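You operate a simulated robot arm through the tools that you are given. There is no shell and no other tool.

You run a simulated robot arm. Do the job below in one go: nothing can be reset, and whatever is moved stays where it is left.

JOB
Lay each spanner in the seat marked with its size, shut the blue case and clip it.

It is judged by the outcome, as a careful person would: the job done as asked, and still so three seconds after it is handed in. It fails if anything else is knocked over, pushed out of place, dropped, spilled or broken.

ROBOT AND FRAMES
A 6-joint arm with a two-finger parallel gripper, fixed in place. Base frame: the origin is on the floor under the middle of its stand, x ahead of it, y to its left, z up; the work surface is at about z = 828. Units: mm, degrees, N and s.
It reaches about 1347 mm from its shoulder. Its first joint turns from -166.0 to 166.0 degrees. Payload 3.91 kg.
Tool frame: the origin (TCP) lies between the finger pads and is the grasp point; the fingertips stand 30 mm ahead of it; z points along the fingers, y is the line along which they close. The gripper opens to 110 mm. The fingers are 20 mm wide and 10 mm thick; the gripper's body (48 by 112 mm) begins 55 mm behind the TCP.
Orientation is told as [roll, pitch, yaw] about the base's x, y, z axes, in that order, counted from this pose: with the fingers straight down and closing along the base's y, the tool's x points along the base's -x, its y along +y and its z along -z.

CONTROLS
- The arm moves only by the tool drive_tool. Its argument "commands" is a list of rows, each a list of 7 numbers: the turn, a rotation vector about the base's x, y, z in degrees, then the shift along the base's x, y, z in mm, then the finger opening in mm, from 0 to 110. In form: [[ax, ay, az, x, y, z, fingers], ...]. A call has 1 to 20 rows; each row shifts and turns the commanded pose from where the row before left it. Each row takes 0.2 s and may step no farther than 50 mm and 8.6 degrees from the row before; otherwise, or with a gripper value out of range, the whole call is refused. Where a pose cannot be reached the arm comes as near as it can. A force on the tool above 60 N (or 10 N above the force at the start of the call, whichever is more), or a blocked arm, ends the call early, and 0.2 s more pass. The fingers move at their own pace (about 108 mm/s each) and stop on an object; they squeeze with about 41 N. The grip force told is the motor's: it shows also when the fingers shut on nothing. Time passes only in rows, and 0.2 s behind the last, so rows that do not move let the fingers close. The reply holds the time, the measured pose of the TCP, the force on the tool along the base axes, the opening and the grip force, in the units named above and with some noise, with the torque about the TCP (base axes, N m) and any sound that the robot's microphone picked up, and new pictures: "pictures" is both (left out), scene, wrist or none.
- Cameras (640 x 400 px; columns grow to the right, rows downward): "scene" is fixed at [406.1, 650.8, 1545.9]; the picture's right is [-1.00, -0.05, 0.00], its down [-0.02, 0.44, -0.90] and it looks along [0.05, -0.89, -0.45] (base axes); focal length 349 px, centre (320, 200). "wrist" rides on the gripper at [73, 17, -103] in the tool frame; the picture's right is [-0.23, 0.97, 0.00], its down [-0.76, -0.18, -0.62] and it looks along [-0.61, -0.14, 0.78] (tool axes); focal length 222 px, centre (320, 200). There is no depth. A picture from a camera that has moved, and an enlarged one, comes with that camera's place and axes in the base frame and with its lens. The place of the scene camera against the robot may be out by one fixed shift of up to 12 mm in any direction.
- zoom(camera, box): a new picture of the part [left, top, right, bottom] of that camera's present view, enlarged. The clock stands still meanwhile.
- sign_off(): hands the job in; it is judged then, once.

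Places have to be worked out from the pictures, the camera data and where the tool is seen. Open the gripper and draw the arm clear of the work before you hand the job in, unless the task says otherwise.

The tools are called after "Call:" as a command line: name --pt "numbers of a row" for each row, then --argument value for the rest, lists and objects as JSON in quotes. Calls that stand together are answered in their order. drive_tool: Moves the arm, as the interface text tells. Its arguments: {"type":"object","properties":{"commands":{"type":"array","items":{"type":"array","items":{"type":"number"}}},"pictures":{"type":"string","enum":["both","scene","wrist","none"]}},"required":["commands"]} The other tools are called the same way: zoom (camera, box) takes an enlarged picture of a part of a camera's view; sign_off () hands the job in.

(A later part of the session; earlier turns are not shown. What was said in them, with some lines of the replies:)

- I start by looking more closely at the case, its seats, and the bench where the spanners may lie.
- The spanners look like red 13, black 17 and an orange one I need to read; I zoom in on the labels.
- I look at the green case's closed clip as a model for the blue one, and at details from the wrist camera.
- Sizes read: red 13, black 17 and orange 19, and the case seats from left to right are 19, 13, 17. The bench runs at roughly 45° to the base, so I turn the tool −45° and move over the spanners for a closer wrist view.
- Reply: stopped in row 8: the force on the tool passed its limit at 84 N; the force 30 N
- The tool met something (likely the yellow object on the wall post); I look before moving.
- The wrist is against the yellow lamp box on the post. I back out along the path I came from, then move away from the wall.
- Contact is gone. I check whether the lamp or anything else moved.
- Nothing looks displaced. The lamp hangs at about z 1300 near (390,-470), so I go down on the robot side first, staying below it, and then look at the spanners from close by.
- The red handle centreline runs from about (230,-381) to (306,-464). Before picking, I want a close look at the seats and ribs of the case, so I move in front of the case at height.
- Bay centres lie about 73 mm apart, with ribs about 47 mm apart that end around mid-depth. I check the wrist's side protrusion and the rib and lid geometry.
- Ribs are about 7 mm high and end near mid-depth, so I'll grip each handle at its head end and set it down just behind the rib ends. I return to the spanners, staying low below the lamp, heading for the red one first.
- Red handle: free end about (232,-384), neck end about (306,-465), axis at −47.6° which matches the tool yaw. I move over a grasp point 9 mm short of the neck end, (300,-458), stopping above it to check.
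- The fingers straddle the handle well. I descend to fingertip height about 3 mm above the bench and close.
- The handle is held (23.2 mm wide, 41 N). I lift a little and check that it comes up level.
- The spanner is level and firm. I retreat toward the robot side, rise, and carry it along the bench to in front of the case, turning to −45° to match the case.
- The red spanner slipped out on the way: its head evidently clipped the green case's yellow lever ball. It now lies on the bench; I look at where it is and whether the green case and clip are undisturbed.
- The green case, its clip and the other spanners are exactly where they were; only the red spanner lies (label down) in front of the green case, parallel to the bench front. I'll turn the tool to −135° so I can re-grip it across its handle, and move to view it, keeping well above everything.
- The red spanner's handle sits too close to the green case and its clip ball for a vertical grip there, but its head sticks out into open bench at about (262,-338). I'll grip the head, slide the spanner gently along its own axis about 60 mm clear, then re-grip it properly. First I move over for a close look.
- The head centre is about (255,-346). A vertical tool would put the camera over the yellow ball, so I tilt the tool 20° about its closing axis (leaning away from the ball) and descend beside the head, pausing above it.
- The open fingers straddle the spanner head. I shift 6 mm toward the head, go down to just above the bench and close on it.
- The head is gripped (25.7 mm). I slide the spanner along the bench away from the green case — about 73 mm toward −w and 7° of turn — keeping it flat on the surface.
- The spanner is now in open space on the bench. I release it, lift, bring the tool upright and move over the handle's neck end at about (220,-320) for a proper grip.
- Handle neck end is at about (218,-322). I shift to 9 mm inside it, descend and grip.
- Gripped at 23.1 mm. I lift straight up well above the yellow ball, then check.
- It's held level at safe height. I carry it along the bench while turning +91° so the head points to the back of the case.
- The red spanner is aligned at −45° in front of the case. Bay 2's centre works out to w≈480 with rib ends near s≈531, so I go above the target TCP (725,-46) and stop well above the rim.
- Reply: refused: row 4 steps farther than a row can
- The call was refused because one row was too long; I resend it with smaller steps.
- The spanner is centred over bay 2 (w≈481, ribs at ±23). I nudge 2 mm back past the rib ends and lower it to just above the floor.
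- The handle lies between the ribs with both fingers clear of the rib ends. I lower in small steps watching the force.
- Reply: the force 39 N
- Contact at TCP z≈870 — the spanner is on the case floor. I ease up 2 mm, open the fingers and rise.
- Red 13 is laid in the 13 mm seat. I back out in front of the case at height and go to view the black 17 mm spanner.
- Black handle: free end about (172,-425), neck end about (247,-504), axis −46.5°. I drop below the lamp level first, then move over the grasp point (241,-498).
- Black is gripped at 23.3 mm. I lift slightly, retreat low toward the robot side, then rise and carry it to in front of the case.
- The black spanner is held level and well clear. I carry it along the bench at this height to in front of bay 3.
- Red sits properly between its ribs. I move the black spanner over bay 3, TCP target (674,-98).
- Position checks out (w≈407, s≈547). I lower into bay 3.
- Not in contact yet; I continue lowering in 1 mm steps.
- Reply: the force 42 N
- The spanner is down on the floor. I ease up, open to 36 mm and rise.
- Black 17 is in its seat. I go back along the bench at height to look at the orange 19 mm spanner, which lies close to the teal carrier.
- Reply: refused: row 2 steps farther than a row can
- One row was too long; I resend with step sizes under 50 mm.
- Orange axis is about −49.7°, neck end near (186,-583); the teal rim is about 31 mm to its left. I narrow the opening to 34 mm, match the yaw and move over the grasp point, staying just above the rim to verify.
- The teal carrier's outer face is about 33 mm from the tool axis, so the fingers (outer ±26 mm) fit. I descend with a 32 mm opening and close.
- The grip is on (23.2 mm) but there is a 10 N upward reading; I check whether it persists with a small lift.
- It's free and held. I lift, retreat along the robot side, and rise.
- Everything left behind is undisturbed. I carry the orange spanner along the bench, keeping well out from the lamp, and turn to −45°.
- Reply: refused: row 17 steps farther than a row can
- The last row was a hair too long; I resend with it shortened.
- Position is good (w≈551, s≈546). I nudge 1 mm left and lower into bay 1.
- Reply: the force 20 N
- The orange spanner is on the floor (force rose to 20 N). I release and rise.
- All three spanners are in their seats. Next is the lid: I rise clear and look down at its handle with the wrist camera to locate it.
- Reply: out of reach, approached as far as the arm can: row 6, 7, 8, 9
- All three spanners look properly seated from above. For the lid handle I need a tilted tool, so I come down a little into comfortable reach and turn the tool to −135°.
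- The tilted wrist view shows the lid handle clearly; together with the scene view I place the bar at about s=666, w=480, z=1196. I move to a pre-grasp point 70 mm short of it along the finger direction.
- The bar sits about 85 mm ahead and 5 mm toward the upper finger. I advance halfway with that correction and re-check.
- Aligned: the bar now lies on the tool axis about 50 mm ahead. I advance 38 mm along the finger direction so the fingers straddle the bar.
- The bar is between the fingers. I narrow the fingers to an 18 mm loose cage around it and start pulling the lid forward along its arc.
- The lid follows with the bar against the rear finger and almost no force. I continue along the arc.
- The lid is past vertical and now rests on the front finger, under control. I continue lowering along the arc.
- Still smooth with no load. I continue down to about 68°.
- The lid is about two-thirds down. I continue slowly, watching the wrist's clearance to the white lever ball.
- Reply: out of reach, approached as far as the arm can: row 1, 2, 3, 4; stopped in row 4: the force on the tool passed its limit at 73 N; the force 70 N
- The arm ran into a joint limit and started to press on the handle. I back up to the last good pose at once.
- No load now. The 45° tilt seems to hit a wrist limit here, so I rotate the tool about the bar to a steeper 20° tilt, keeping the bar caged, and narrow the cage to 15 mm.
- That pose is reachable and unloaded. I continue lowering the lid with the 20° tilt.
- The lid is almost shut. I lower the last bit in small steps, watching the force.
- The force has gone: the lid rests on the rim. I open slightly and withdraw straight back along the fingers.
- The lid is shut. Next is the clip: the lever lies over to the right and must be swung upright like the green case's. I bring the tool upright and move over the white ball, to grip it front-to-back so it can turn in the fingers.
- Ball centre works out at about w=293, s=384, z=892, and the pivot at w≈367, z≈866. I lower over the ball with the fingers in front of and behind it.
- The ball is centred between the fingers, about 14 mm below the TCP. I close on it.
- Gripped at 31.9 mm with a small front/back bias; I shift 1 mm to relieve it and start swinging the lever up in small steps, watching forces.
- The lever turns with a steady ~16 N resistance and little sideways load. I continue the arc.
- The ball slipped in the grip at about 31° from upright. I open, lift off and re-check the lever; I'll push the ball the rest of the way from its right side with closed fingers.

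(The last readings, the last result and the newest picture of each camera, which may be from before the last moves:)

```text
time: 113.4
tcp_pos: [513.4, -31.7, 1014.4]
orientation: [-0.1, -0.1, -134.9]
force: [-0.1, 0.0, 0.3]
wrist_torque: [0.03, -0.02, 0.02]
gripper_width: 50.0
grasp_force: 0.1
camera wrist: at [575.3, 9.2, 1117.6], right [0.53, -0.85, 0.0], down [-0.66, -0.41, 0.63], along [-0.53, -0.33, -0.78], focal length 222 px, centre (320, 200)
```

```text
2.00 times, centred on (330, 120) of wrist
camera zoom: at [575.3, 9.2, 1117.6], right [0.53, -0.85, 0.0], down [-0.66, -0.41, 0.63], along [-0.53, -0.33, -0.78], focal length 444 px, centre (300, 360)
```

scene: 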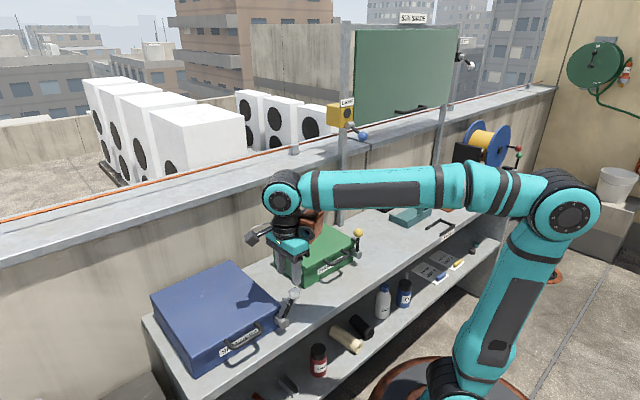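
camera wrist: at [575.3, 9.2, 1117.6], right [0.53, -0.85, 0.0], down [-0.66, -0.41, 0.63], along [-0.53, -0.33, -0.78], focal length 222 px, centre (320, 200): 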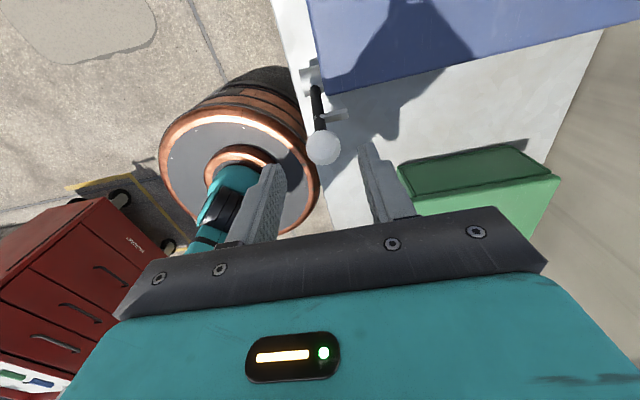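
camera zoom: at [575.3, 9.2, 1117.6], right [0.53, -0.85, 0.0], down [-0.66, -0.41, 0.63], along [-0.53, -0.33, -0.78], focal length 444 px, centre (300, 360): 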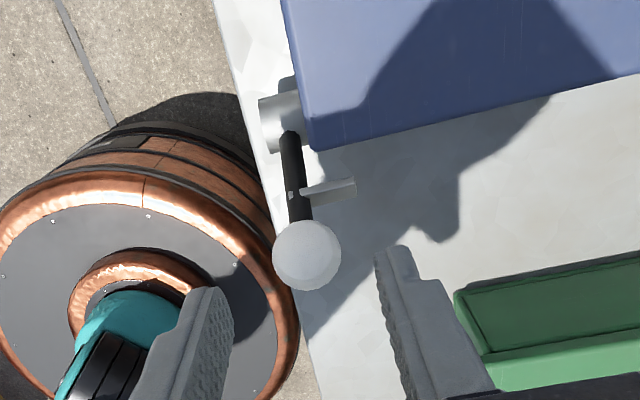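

The lever stays put at about 30° from upright with the ball at w≈326, z≈930. I close the fingers, come down on the ball's right side and push it toward the case.

Call:
drive_tool --pt "0 0 0 -17 -16 5 0" --pt "0 0 0 -17.3 -15.7 0 0" --pt "0 0 0 0 0 0 0" --pt "0 0 0 0 0 -35 0" --pt "0 0 0 0 0 -34 0" --pt "0 0 0 0 0 0 0" --pictures "both"

Call:
zoom --camera "scene" --box '[220, 230, 340, 350]'

Call:
zoom --camera "wrist" --box '[220, 20, 440, 220]'

```text
time: 114.8
tcp_pos: [477.2, -63.9, 949.3]
orientation: [-0.1, -0.2, -134.9]
force: [0.1, -0.3, 0.6]
wrist_torque: [0.0, -0.01, 0.04]
gripper_width: 0.1
grasp_force: 37.5
camera wrist: at [541.0, -22.3, 1052.6], right [0.53, -0.85, 0.0], down [-0.66, -0.41, 0.63], along [-0.53, -0.33, -0.78], focal length 222 px, centre (320, 200)
```

scene: 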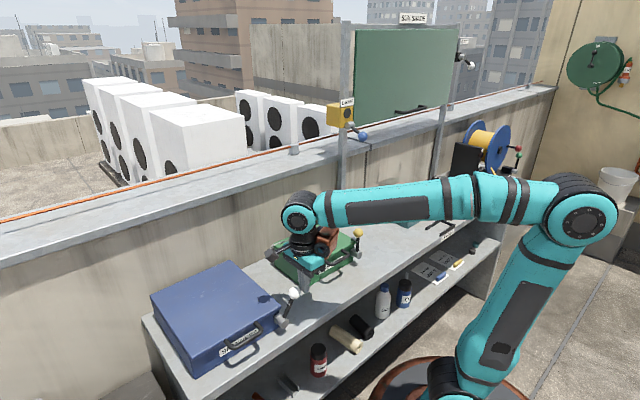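
wrist: 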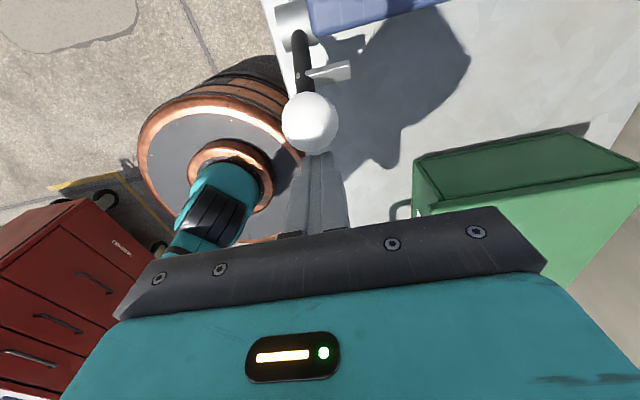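

```text
3.33 times, centred on (280, 290) of scene
camera zoom: at [406.1, 650.8, 1545.9], right [-1.0, -0.05, 0.0], down [-0.02, 0.44, -0.9], along [0.05, -0.89, -0.45], focal length 1163 px, centre (453, -100)
```

zoom: 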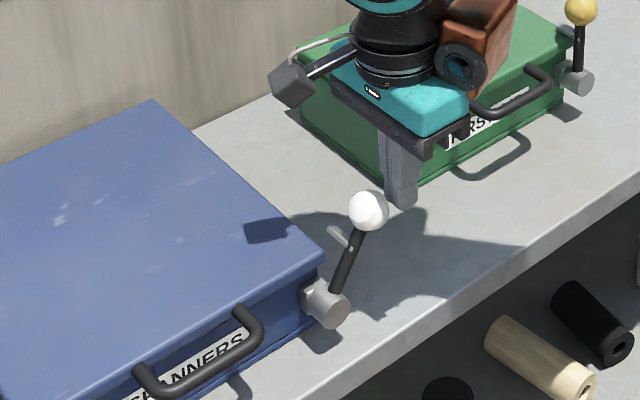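

```text
2.00 times, centred on (330, 120) of wrist
camera zoom: at [541.0, -22.3, 1052.6], right [0.53, -0.85, 0.0], down [-0.66, -0.41, 0.63], along [-0.53, -0.33, -0.78], focal length 444 px, centre (300, 360)
```

zoom: 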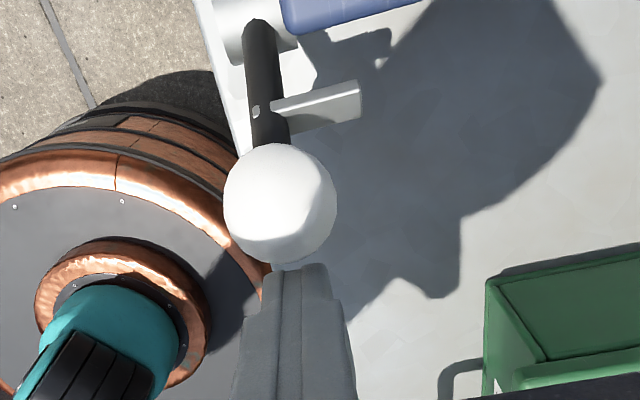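

The closed fingers are beside the ball, 7 mm from it and aligned. I push it toward the case in small steps.

Call:
drive_tool --pt "0 0 0 3.5 3.5 0 0" --pt "0 0 0 3.5 3.5 0 0" --pt "0 0 0 3.5 3.5 0 0" --pt "0 0 0 3.5 3.5 0 0" --pt "0 0 0 3.5 3.5 0 0" --pt "0 0 0 0 0 0 0" --pictures "both"

Call:
zoom --camera "scene" --box '[220, 230, 340, 350]'

Call:
zoom --camera "wrist" --box '[220, 20, 440, 220]'

```text
time: 116.2
tcp_pos: [497.0, -43.9, 950.4]
orientation: [-0.2, -0.2, -134.9]
force: [-0.1, 0.2, 1.0]
wrist_torque: [-0.03, 0.0, 0.03]
gripper_width: 0.0
grasp_force: 37.1
camera wrist: at [558.3, -5.0, 1053.2], right [0.53, -0.85, 0.0], down [-0.66, -0.41, 0.63], along [-0.53, -0.33, -0.78], focal length 222 px, centre (320, 200)
```

scene: 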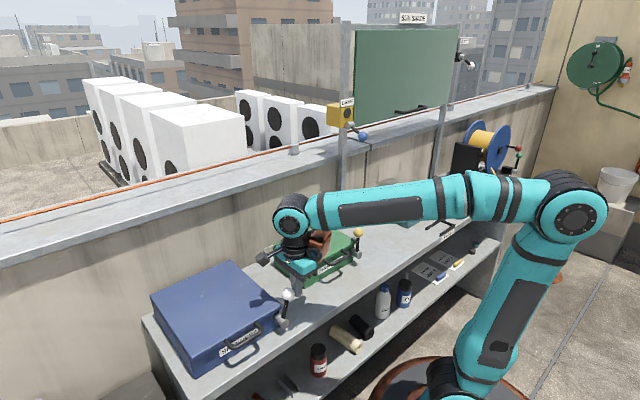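
wrist: 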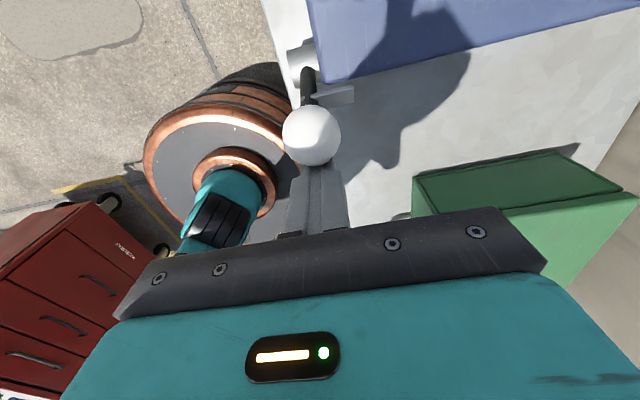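

```text
3.33 times, centred on (280, 290) of scene
camera zoom: at [406.1, 650.8, 1545.9], right [-1.0, -0.05, 0.0], down [-0.02, 0.44, -0.9], along [0.05, -0.89, -0.45], focal length 1163 px, centre (453, -100)
```

zoom: 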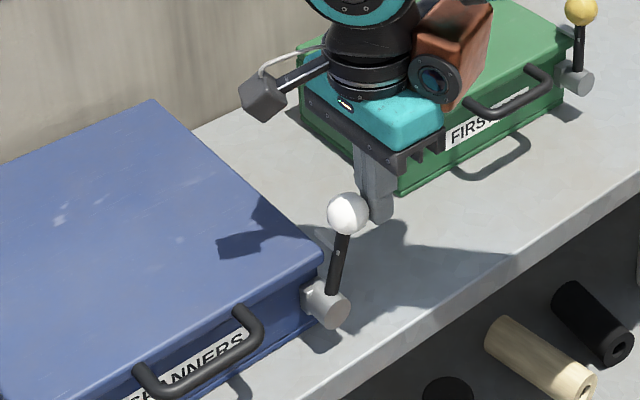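

```text
2.00 times, centred on (330, 120) of wrist
camera zoom: at [558.3, -5.0, 1053.2], right [0.53, -0.85, 0.0], down [-0.66, -0.41, 0.63], along [-0.53, -0.33, -0.78], focal length 444 px, centre (300, 360)
```

zoom: 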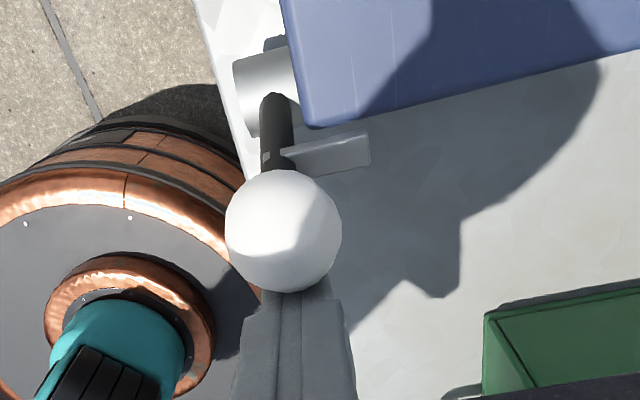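

The lever follows with almost no force. I keep pushing gently; the hook is about to go over the lid's edge.

Call:
drive_tool --pt "0 0 0 3 3 0 0" --pt "0 0 0 3 3 0 0" --pt "0 0 0 3 3 0 0" --pt "0 0 0 0 0 0 0" --pictures "both"

Call:
zoom --camera "scene" --box '[220, 230, 340, 350]'

Call:
zoom --camera "wrist" --box '[220, 20, 440, 220]'

```text
time: 117.2
tcp_pos: [505.3, -35.2, 949.9]
orientation: [-0.1, -0.2, -134.9]
force: [-0.1, -0.9, -0.6]
wrist_torque: [0.0, 0.03, 0.0]
gripper_width: 0.1
grasp_force: 37.7
camera wrist: at [566.9, 4.4, 1053.1], right [0.53, -0.85, 0.0], down [-0.66, -0.41, 0.63], along [-0.53, -0.33, -0.78], focal length 222 px, centre (320, 200)
```

scene: 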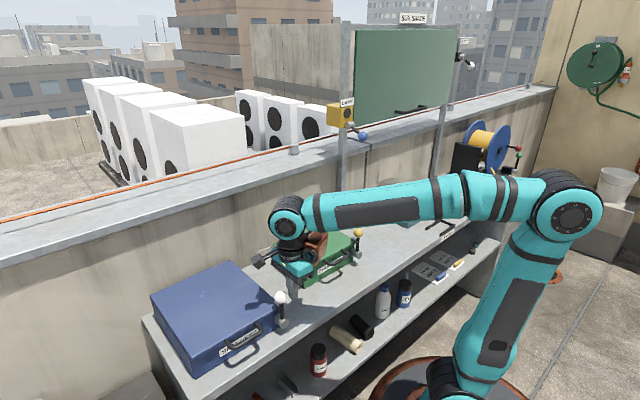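
wrist: 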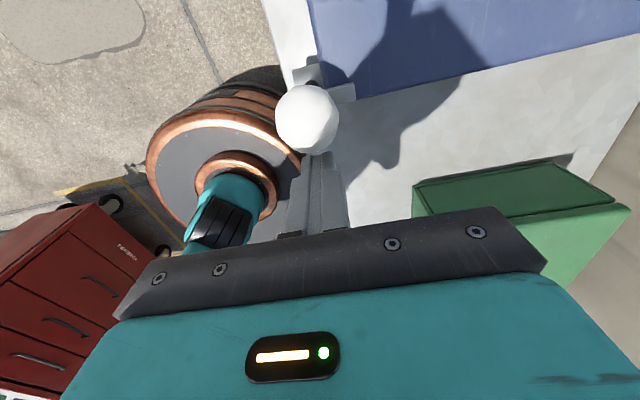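

```text
3.33 times, centred on (280, 290) of scene
camera zoom: at [406.1, 650.8, 1545.9], right [-1.0, -0.05, 0.0], down [-0.02, 0.44, -0.9], along [0.05, -0.89, -0.45], focal length 1163 px, centre (453, -100)
```

zoom: 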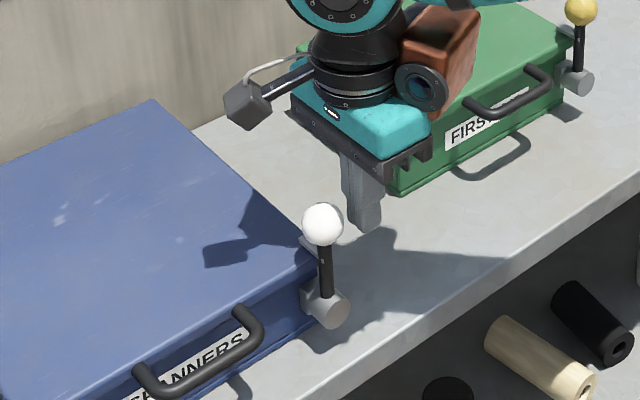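

```text
2.00 times, centred on (330, 120) of wrist
camera zoom: at [566.9, 4.4, 1053.1], right [0.53, -0.85, 0.0], down [-0.66, -0.41, 0.63], along [-0.53, -0.33, -0.78], focal length 444 px, centre (300, 360)
```

zoom: 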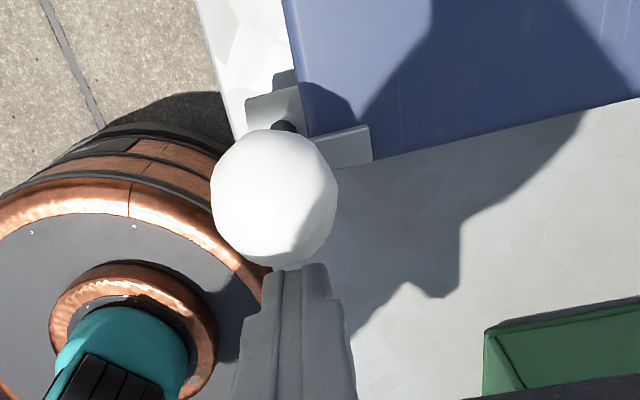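

The lever appears to have snapped upright on its own, with the hook over the lid corner, 13 mm ahead of the fingers. I move up to it and press lightly to confirm it's at its stop.

Call:
drive_tool --pt "0 0 0 4 4 0 0" --pt "0 0 0 4 4 0 0" --pt "0 0 0 0 0 0 0" --pictures "none"

Call:
drive_tool --pt "0 0 0 1.2 1.2 0 0" --pt "0 0 0 0 0 0 0" --pictures "none"

Call:
drive_tool --pt "0 0 0 1.2 1.2 0 0" --pt "0 0 0 0 0 0 0" --pictures "both"

Call:
zoom --camera "scene" --box '[220, 230, 340, 350]'

Call:
zoom --camera "wrist" --box '[220, 20, 440, 220]'

```text
time: 118.0
tcp_pos: [512.2, -28.9, 950.2]
orientation: [-0.1, -0.3, -134.9]
force: [-1.8, -2.7, 1.5]
wrist_torque: [-0.02, 0.01, 0.0]
gripper_width: 0.0
grasp_force: 37.3
```

```text
time: 118.6
tcp_pos: [513.3, -28.3, 951.0]
orientation: [-0.1, -0.3, -134.9]
force: [-11.2, -16.1, -4.5]
wrist_torque: [-0.17, 0.1, -0.04]
gripper_width: 0.3
grasp_force: 37.7
```

```text
time: 119.2
tcp_pos: [512.9, -28.1, 951.4]
orientation: [-0.1, -0.2, -134.9]
force: [-26.8, -27.3, -5.7]
wrist_torque: [-0.23, 0.32, -0.04]
gripper_width: 0.0
grasp_force: 38.1
camera wrist: at [575.9, 12.4, 1053.3], right [0.53, -0.85, 0.0], down [-0.66, -0.41, 0.63], along [-0.53, -0.33, -0.78], focal length 222 px, centre (320, 200)
```

scene: 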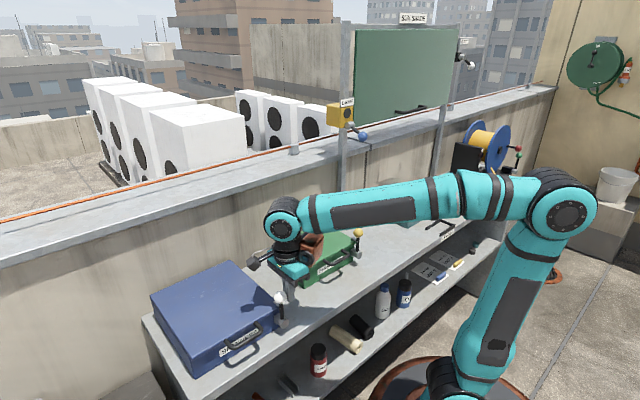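
wrist: 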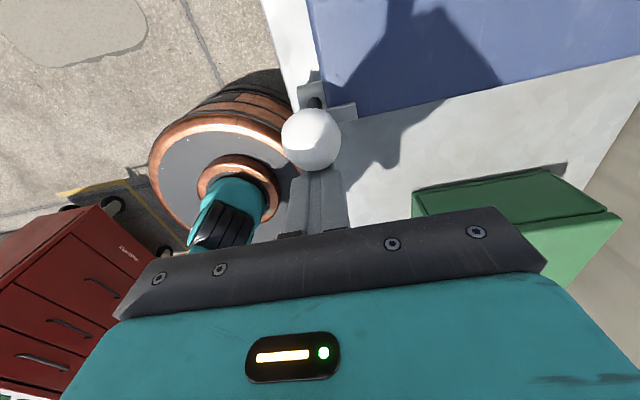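

```text
3.33 times, centred on (280, 290) of scene
camera zoom: at [406.1, 650.8, 1545.9], right [-1.0, -0.05, 0.0], down [-0.02, 0.44, -0.9], along [0.05, -0.89, -0.45], focal length 1163 px, centre (453, -100)
```

zoom: 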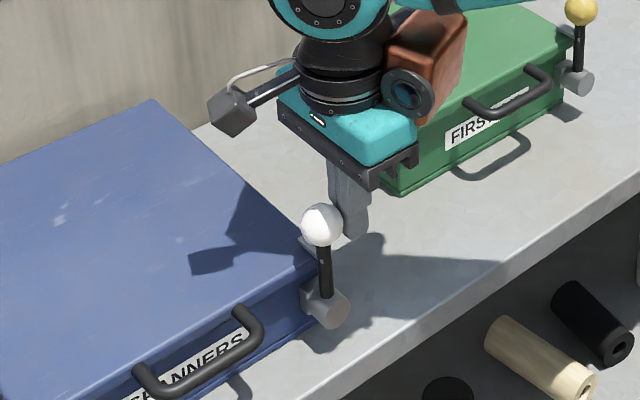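

```text
2.00 times, centred on (330, 120) of wrist
camera zoom: at [575.9, 12.4, 1053.3], right [0.53, -0.85, 0.0], down [-0.66, -0.41, 0.63], along [-0.53, -0.33, -0.78], focal length 444 px, centre (300, 360)
```

zoom: 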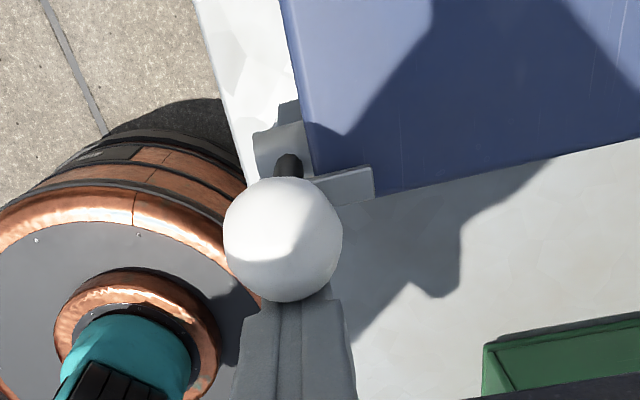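

The lever is against a firm stop (38 N, no more travel), upright like the green one. I back away sideways, rise, and inspect.

Call:
drive_tool --pt "0 0 0 -4 -4 0 0" --pt "0 0 0 -10 -10 0 0" --pt "0 0 0 -10 -10 10 0" --pt "0 0 0 0 0 40 0" --pt "0 0 0 0 0 45 60" --pt "0 0 0 -20 20 35 60" --pt "0 0 0 -25 25 30 60" --pt "0 0 0 0 0 0 60" --pictures "both"

Call:
zoom --camera "scene" --box '[140, 220, 340, 380]'

Call:
zoom --camera "scene" --box '[250, 280, 310, 340]'

Call:
zoom --camera "scene" --box '[330, 220, 390, 280]'

Call:
zoom --camera "wrist" --box '[240, 0, 460, 200]'

```text
time: 121.0
tcp_pos: [446.9, -4.5, 1110.8]
orientation: [0.0, -0.3, -134.9]
force: [0.8, 0.2, 0.2]
wrist_torque: [-0.02, 0.0, 0.01]
gripper_width: 60.1
grasp_force: 0.2
camera wrist: at [508.4, 35.0, 1213.7], right [0.53, -0.85, 0.0], down [-0.66, -0.41, 0.63], along [-0.53, -0.33, -0.78], focal length 222 px, centre (320, 200)
```

scene: 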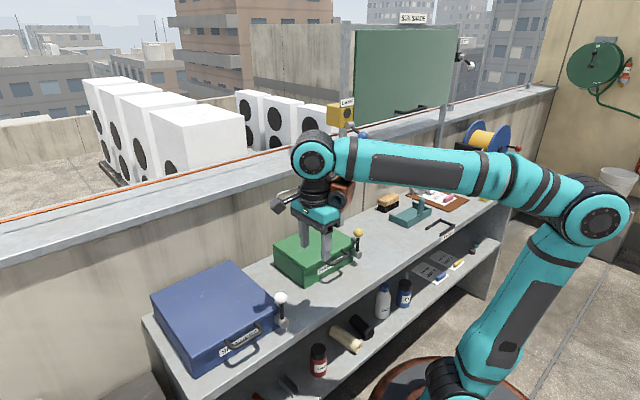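
wrist: 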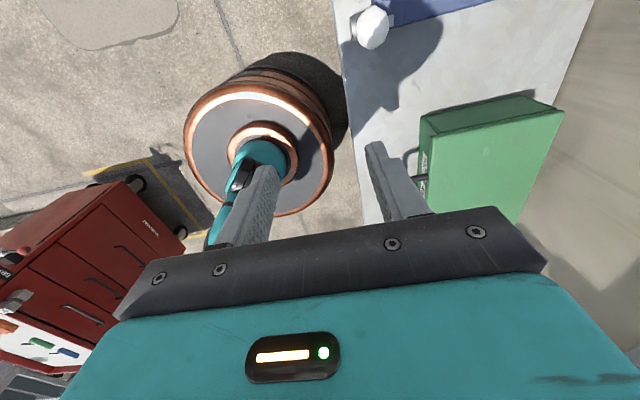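

```text
2.50 times, centred on (240, 300) of scene
camera zoom: at [406.1, 650.8, 1545.9], right [-1.0, -0.05, 0.0], down [-0.02, 0.44, -0.9], along [0.05, -0.89, -0.45], focal length 872 px, centre (520, -50)
```

zoom: 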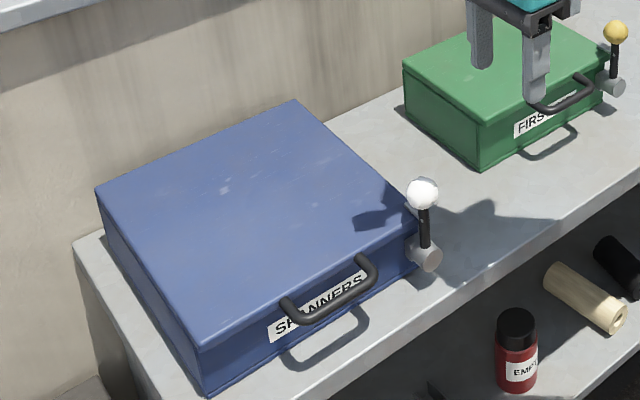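

```text
6.67 times, centred on (280, 310) of scene
camera zoom: at [406.1, 650.8, 1545.9], right [-1.0, -0.05, 0.0], down [-0.02, 0.44, -0.9], along [0.05, -0.89, -0.45], focal length 2326 px, centre (587, -533)
```

zoom: 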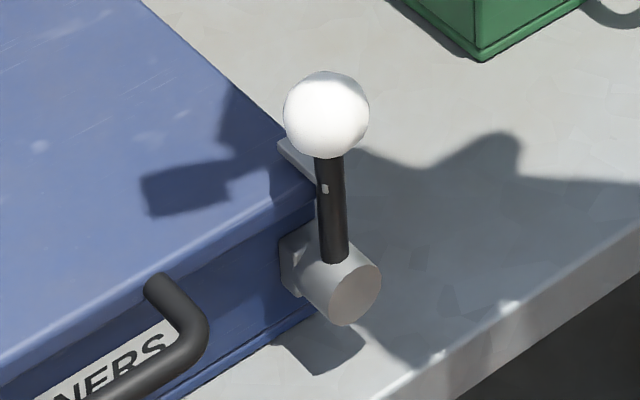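

```text
6.67 times, centred on (360, 250) of scene
camera zoom: at [406.1, 650.8, 1545.9], right [-1.0, -0.05, 0.0], down [-0.02, 0.44, -0.9], along [0.05, -0.89, -0.45], focal length 2326 px, centre (53, -133)
```

zoom: 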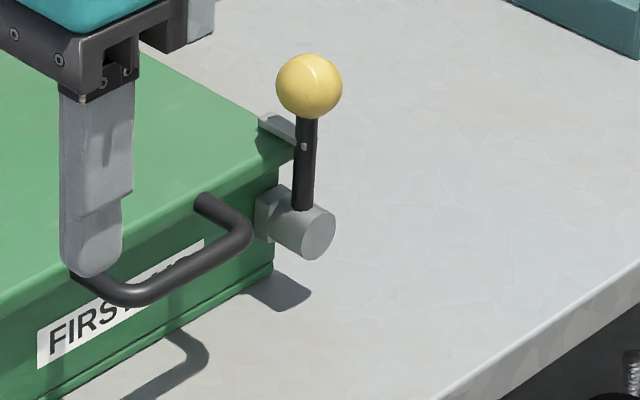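

```text
2.00 times, centred on (350, 100) of wrist
camera zoom: at [508.4, 35.0, 1213.7], right [0.53, -0.85, 0.0], down [-0.66, -0.41, 0.63], along [-0.53, -0.33, -0.78], focal length 444 px, centre (260, 400)
```

zoom: 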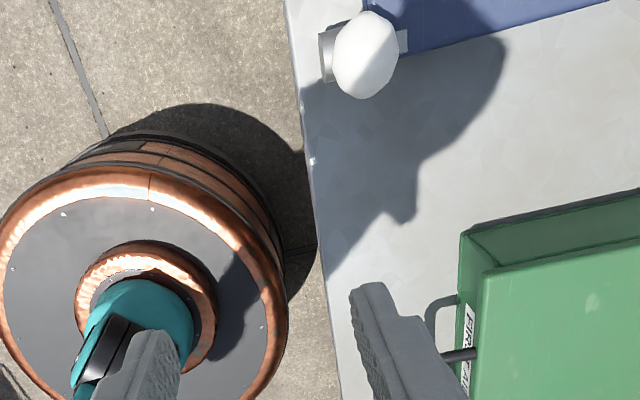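

The blue lever now stands upright exactly like the green one, with its hook over the lid's front corner, and the lid is flush. I draw the arm up and clear with the gripper open and do a final check of the whole bench.

Call:
drive_tool --pt "0 0 0 -5 15 45 80" --pt "0 0 0 -5 15 45 80" --pt "0 0 0 -5 15 40 80" --pt "0 0 0 0 0 0 80" --pt "0 0 0 0 0 0 80" --pictures "both"

Call:
zoom --camera "scene" --box '[320, 80, 540, 280]'

Call:
zoom --camera "scene" --box '[140, 220, 340, 400]'

Call:
zoom --camera "scene" --box '[300, 80, 400, 150]'

```text
time: 122.2
tcp_pos: [431.7, 40.5, 1240.2]
orientation: [-0.1, -0.3, -134.9]
force: [0.5, -0.4, 0.4]
wrist_torque: [-0.01, -0.02, 0.02]
gripper_width: 80.0
grasp_force: 0.0
camera wrist: at [494.1, 80.4, 1343.0], right [0.53, -0.85, 0.0], down [-0.66, -0.41, 0.63], along [-0.53, -0.33, -0.78], focal length 222 px, centre (320, 200)
```

scene: 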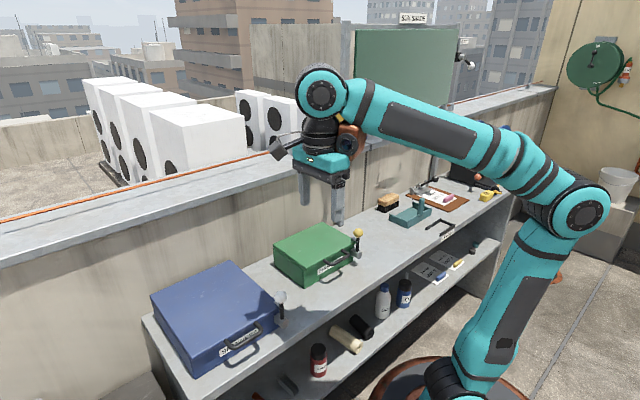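
wrist: 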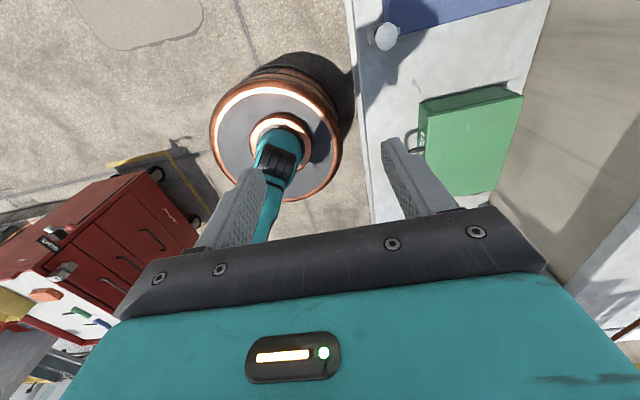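

```text
2.00 times, centred on (430, 180) of scene
camera zoom: at [406.1, 650.8, 1545.9], right [-1.0, -0.05, 0.0], down [-0.02, 0.44, -0.9], along [0.05, -0.89, -0.45], focal length 698 px, centre (100, 240)
```

zoom: 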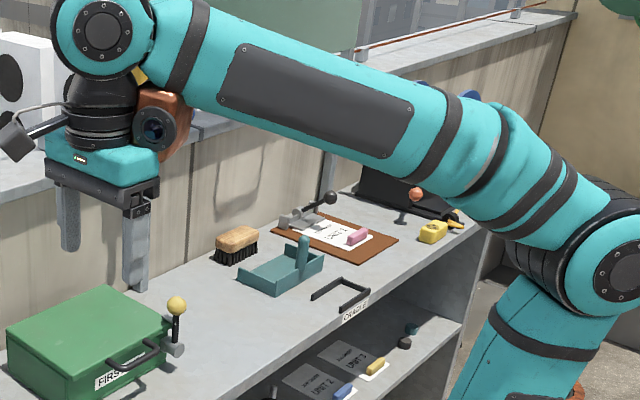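

```text
2.22 times, centred on (240, 310) of scene
camera zoom: at [406.1, 650.8, 1545.9], right [-1.0, -0.05, 0.0], down [-0.02, 0.44, -0.9], along [0.05, -0.89, -0.45], focal length 775 px, centre (498, -44)
```

zoom: 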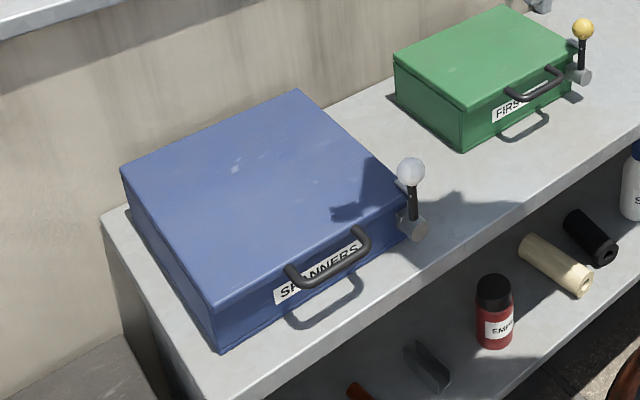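

```text
5.71 times, centred on (350, 115) of scene
camera zoom: at [406.1, 650.8, 1545.9], right [-1.0, -0.05, 0.0], down [-0.02, 0.44, -0.9], along [0.05, -0.89, -0.45], focal length 1994 px, centre (149, 686)
```

zoom: 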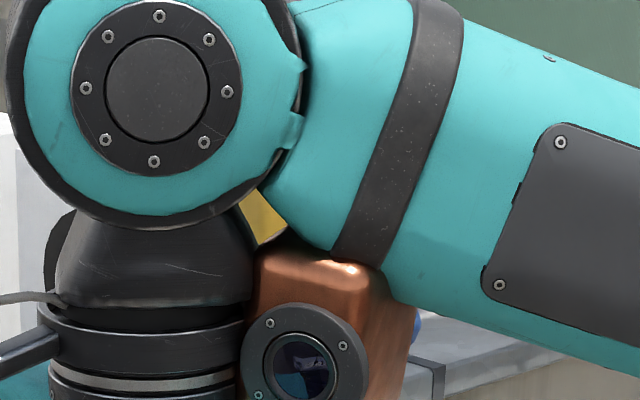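

Final check: the case is shut and clipped and hasn't moved on the bench. All three spanners are inside, in their marked seats. The other items are where they were, and the arm is clear with the gripper open, so I hand the job in.

Call:
sign_off

```text
The job is handed in.
```

The three spanners are in their marked seats in the blue case: 19 mm in seat 1, 13 mm in seat 2 and 17 mm in seat 3. The lid is shut, and the lever stands upright against a firm stop with its hook over the lid, like the clip on the green case. The job is handed in, with the gripper open and the arm clear.

These things went wrong on the way:

- **Lamp contact:** early on, the wrist bumped the lamp on the wall post, with a reading of 84 N. I backed off at once. In the pictures after that, the lamp and its lever looked unchanged.
- **Red spanner dropped:** while I carried the 13 mm spanner, it slipped from the grip and fell to the bench, most likely after its head clipped the green case's yellow lever ball. I slid it clear, gripped it again and seated it label side down. The green case and its clip had not moved.
- **Lid pressed briefly:** while I lowered the lid, the arm ran into a joint limit and pressed on the handle with up to 73 N. I backed off, changed the tool angle and finished smoothly. The case did not shift on the bench.

In the last pictures, everything else on the bench was where it started.
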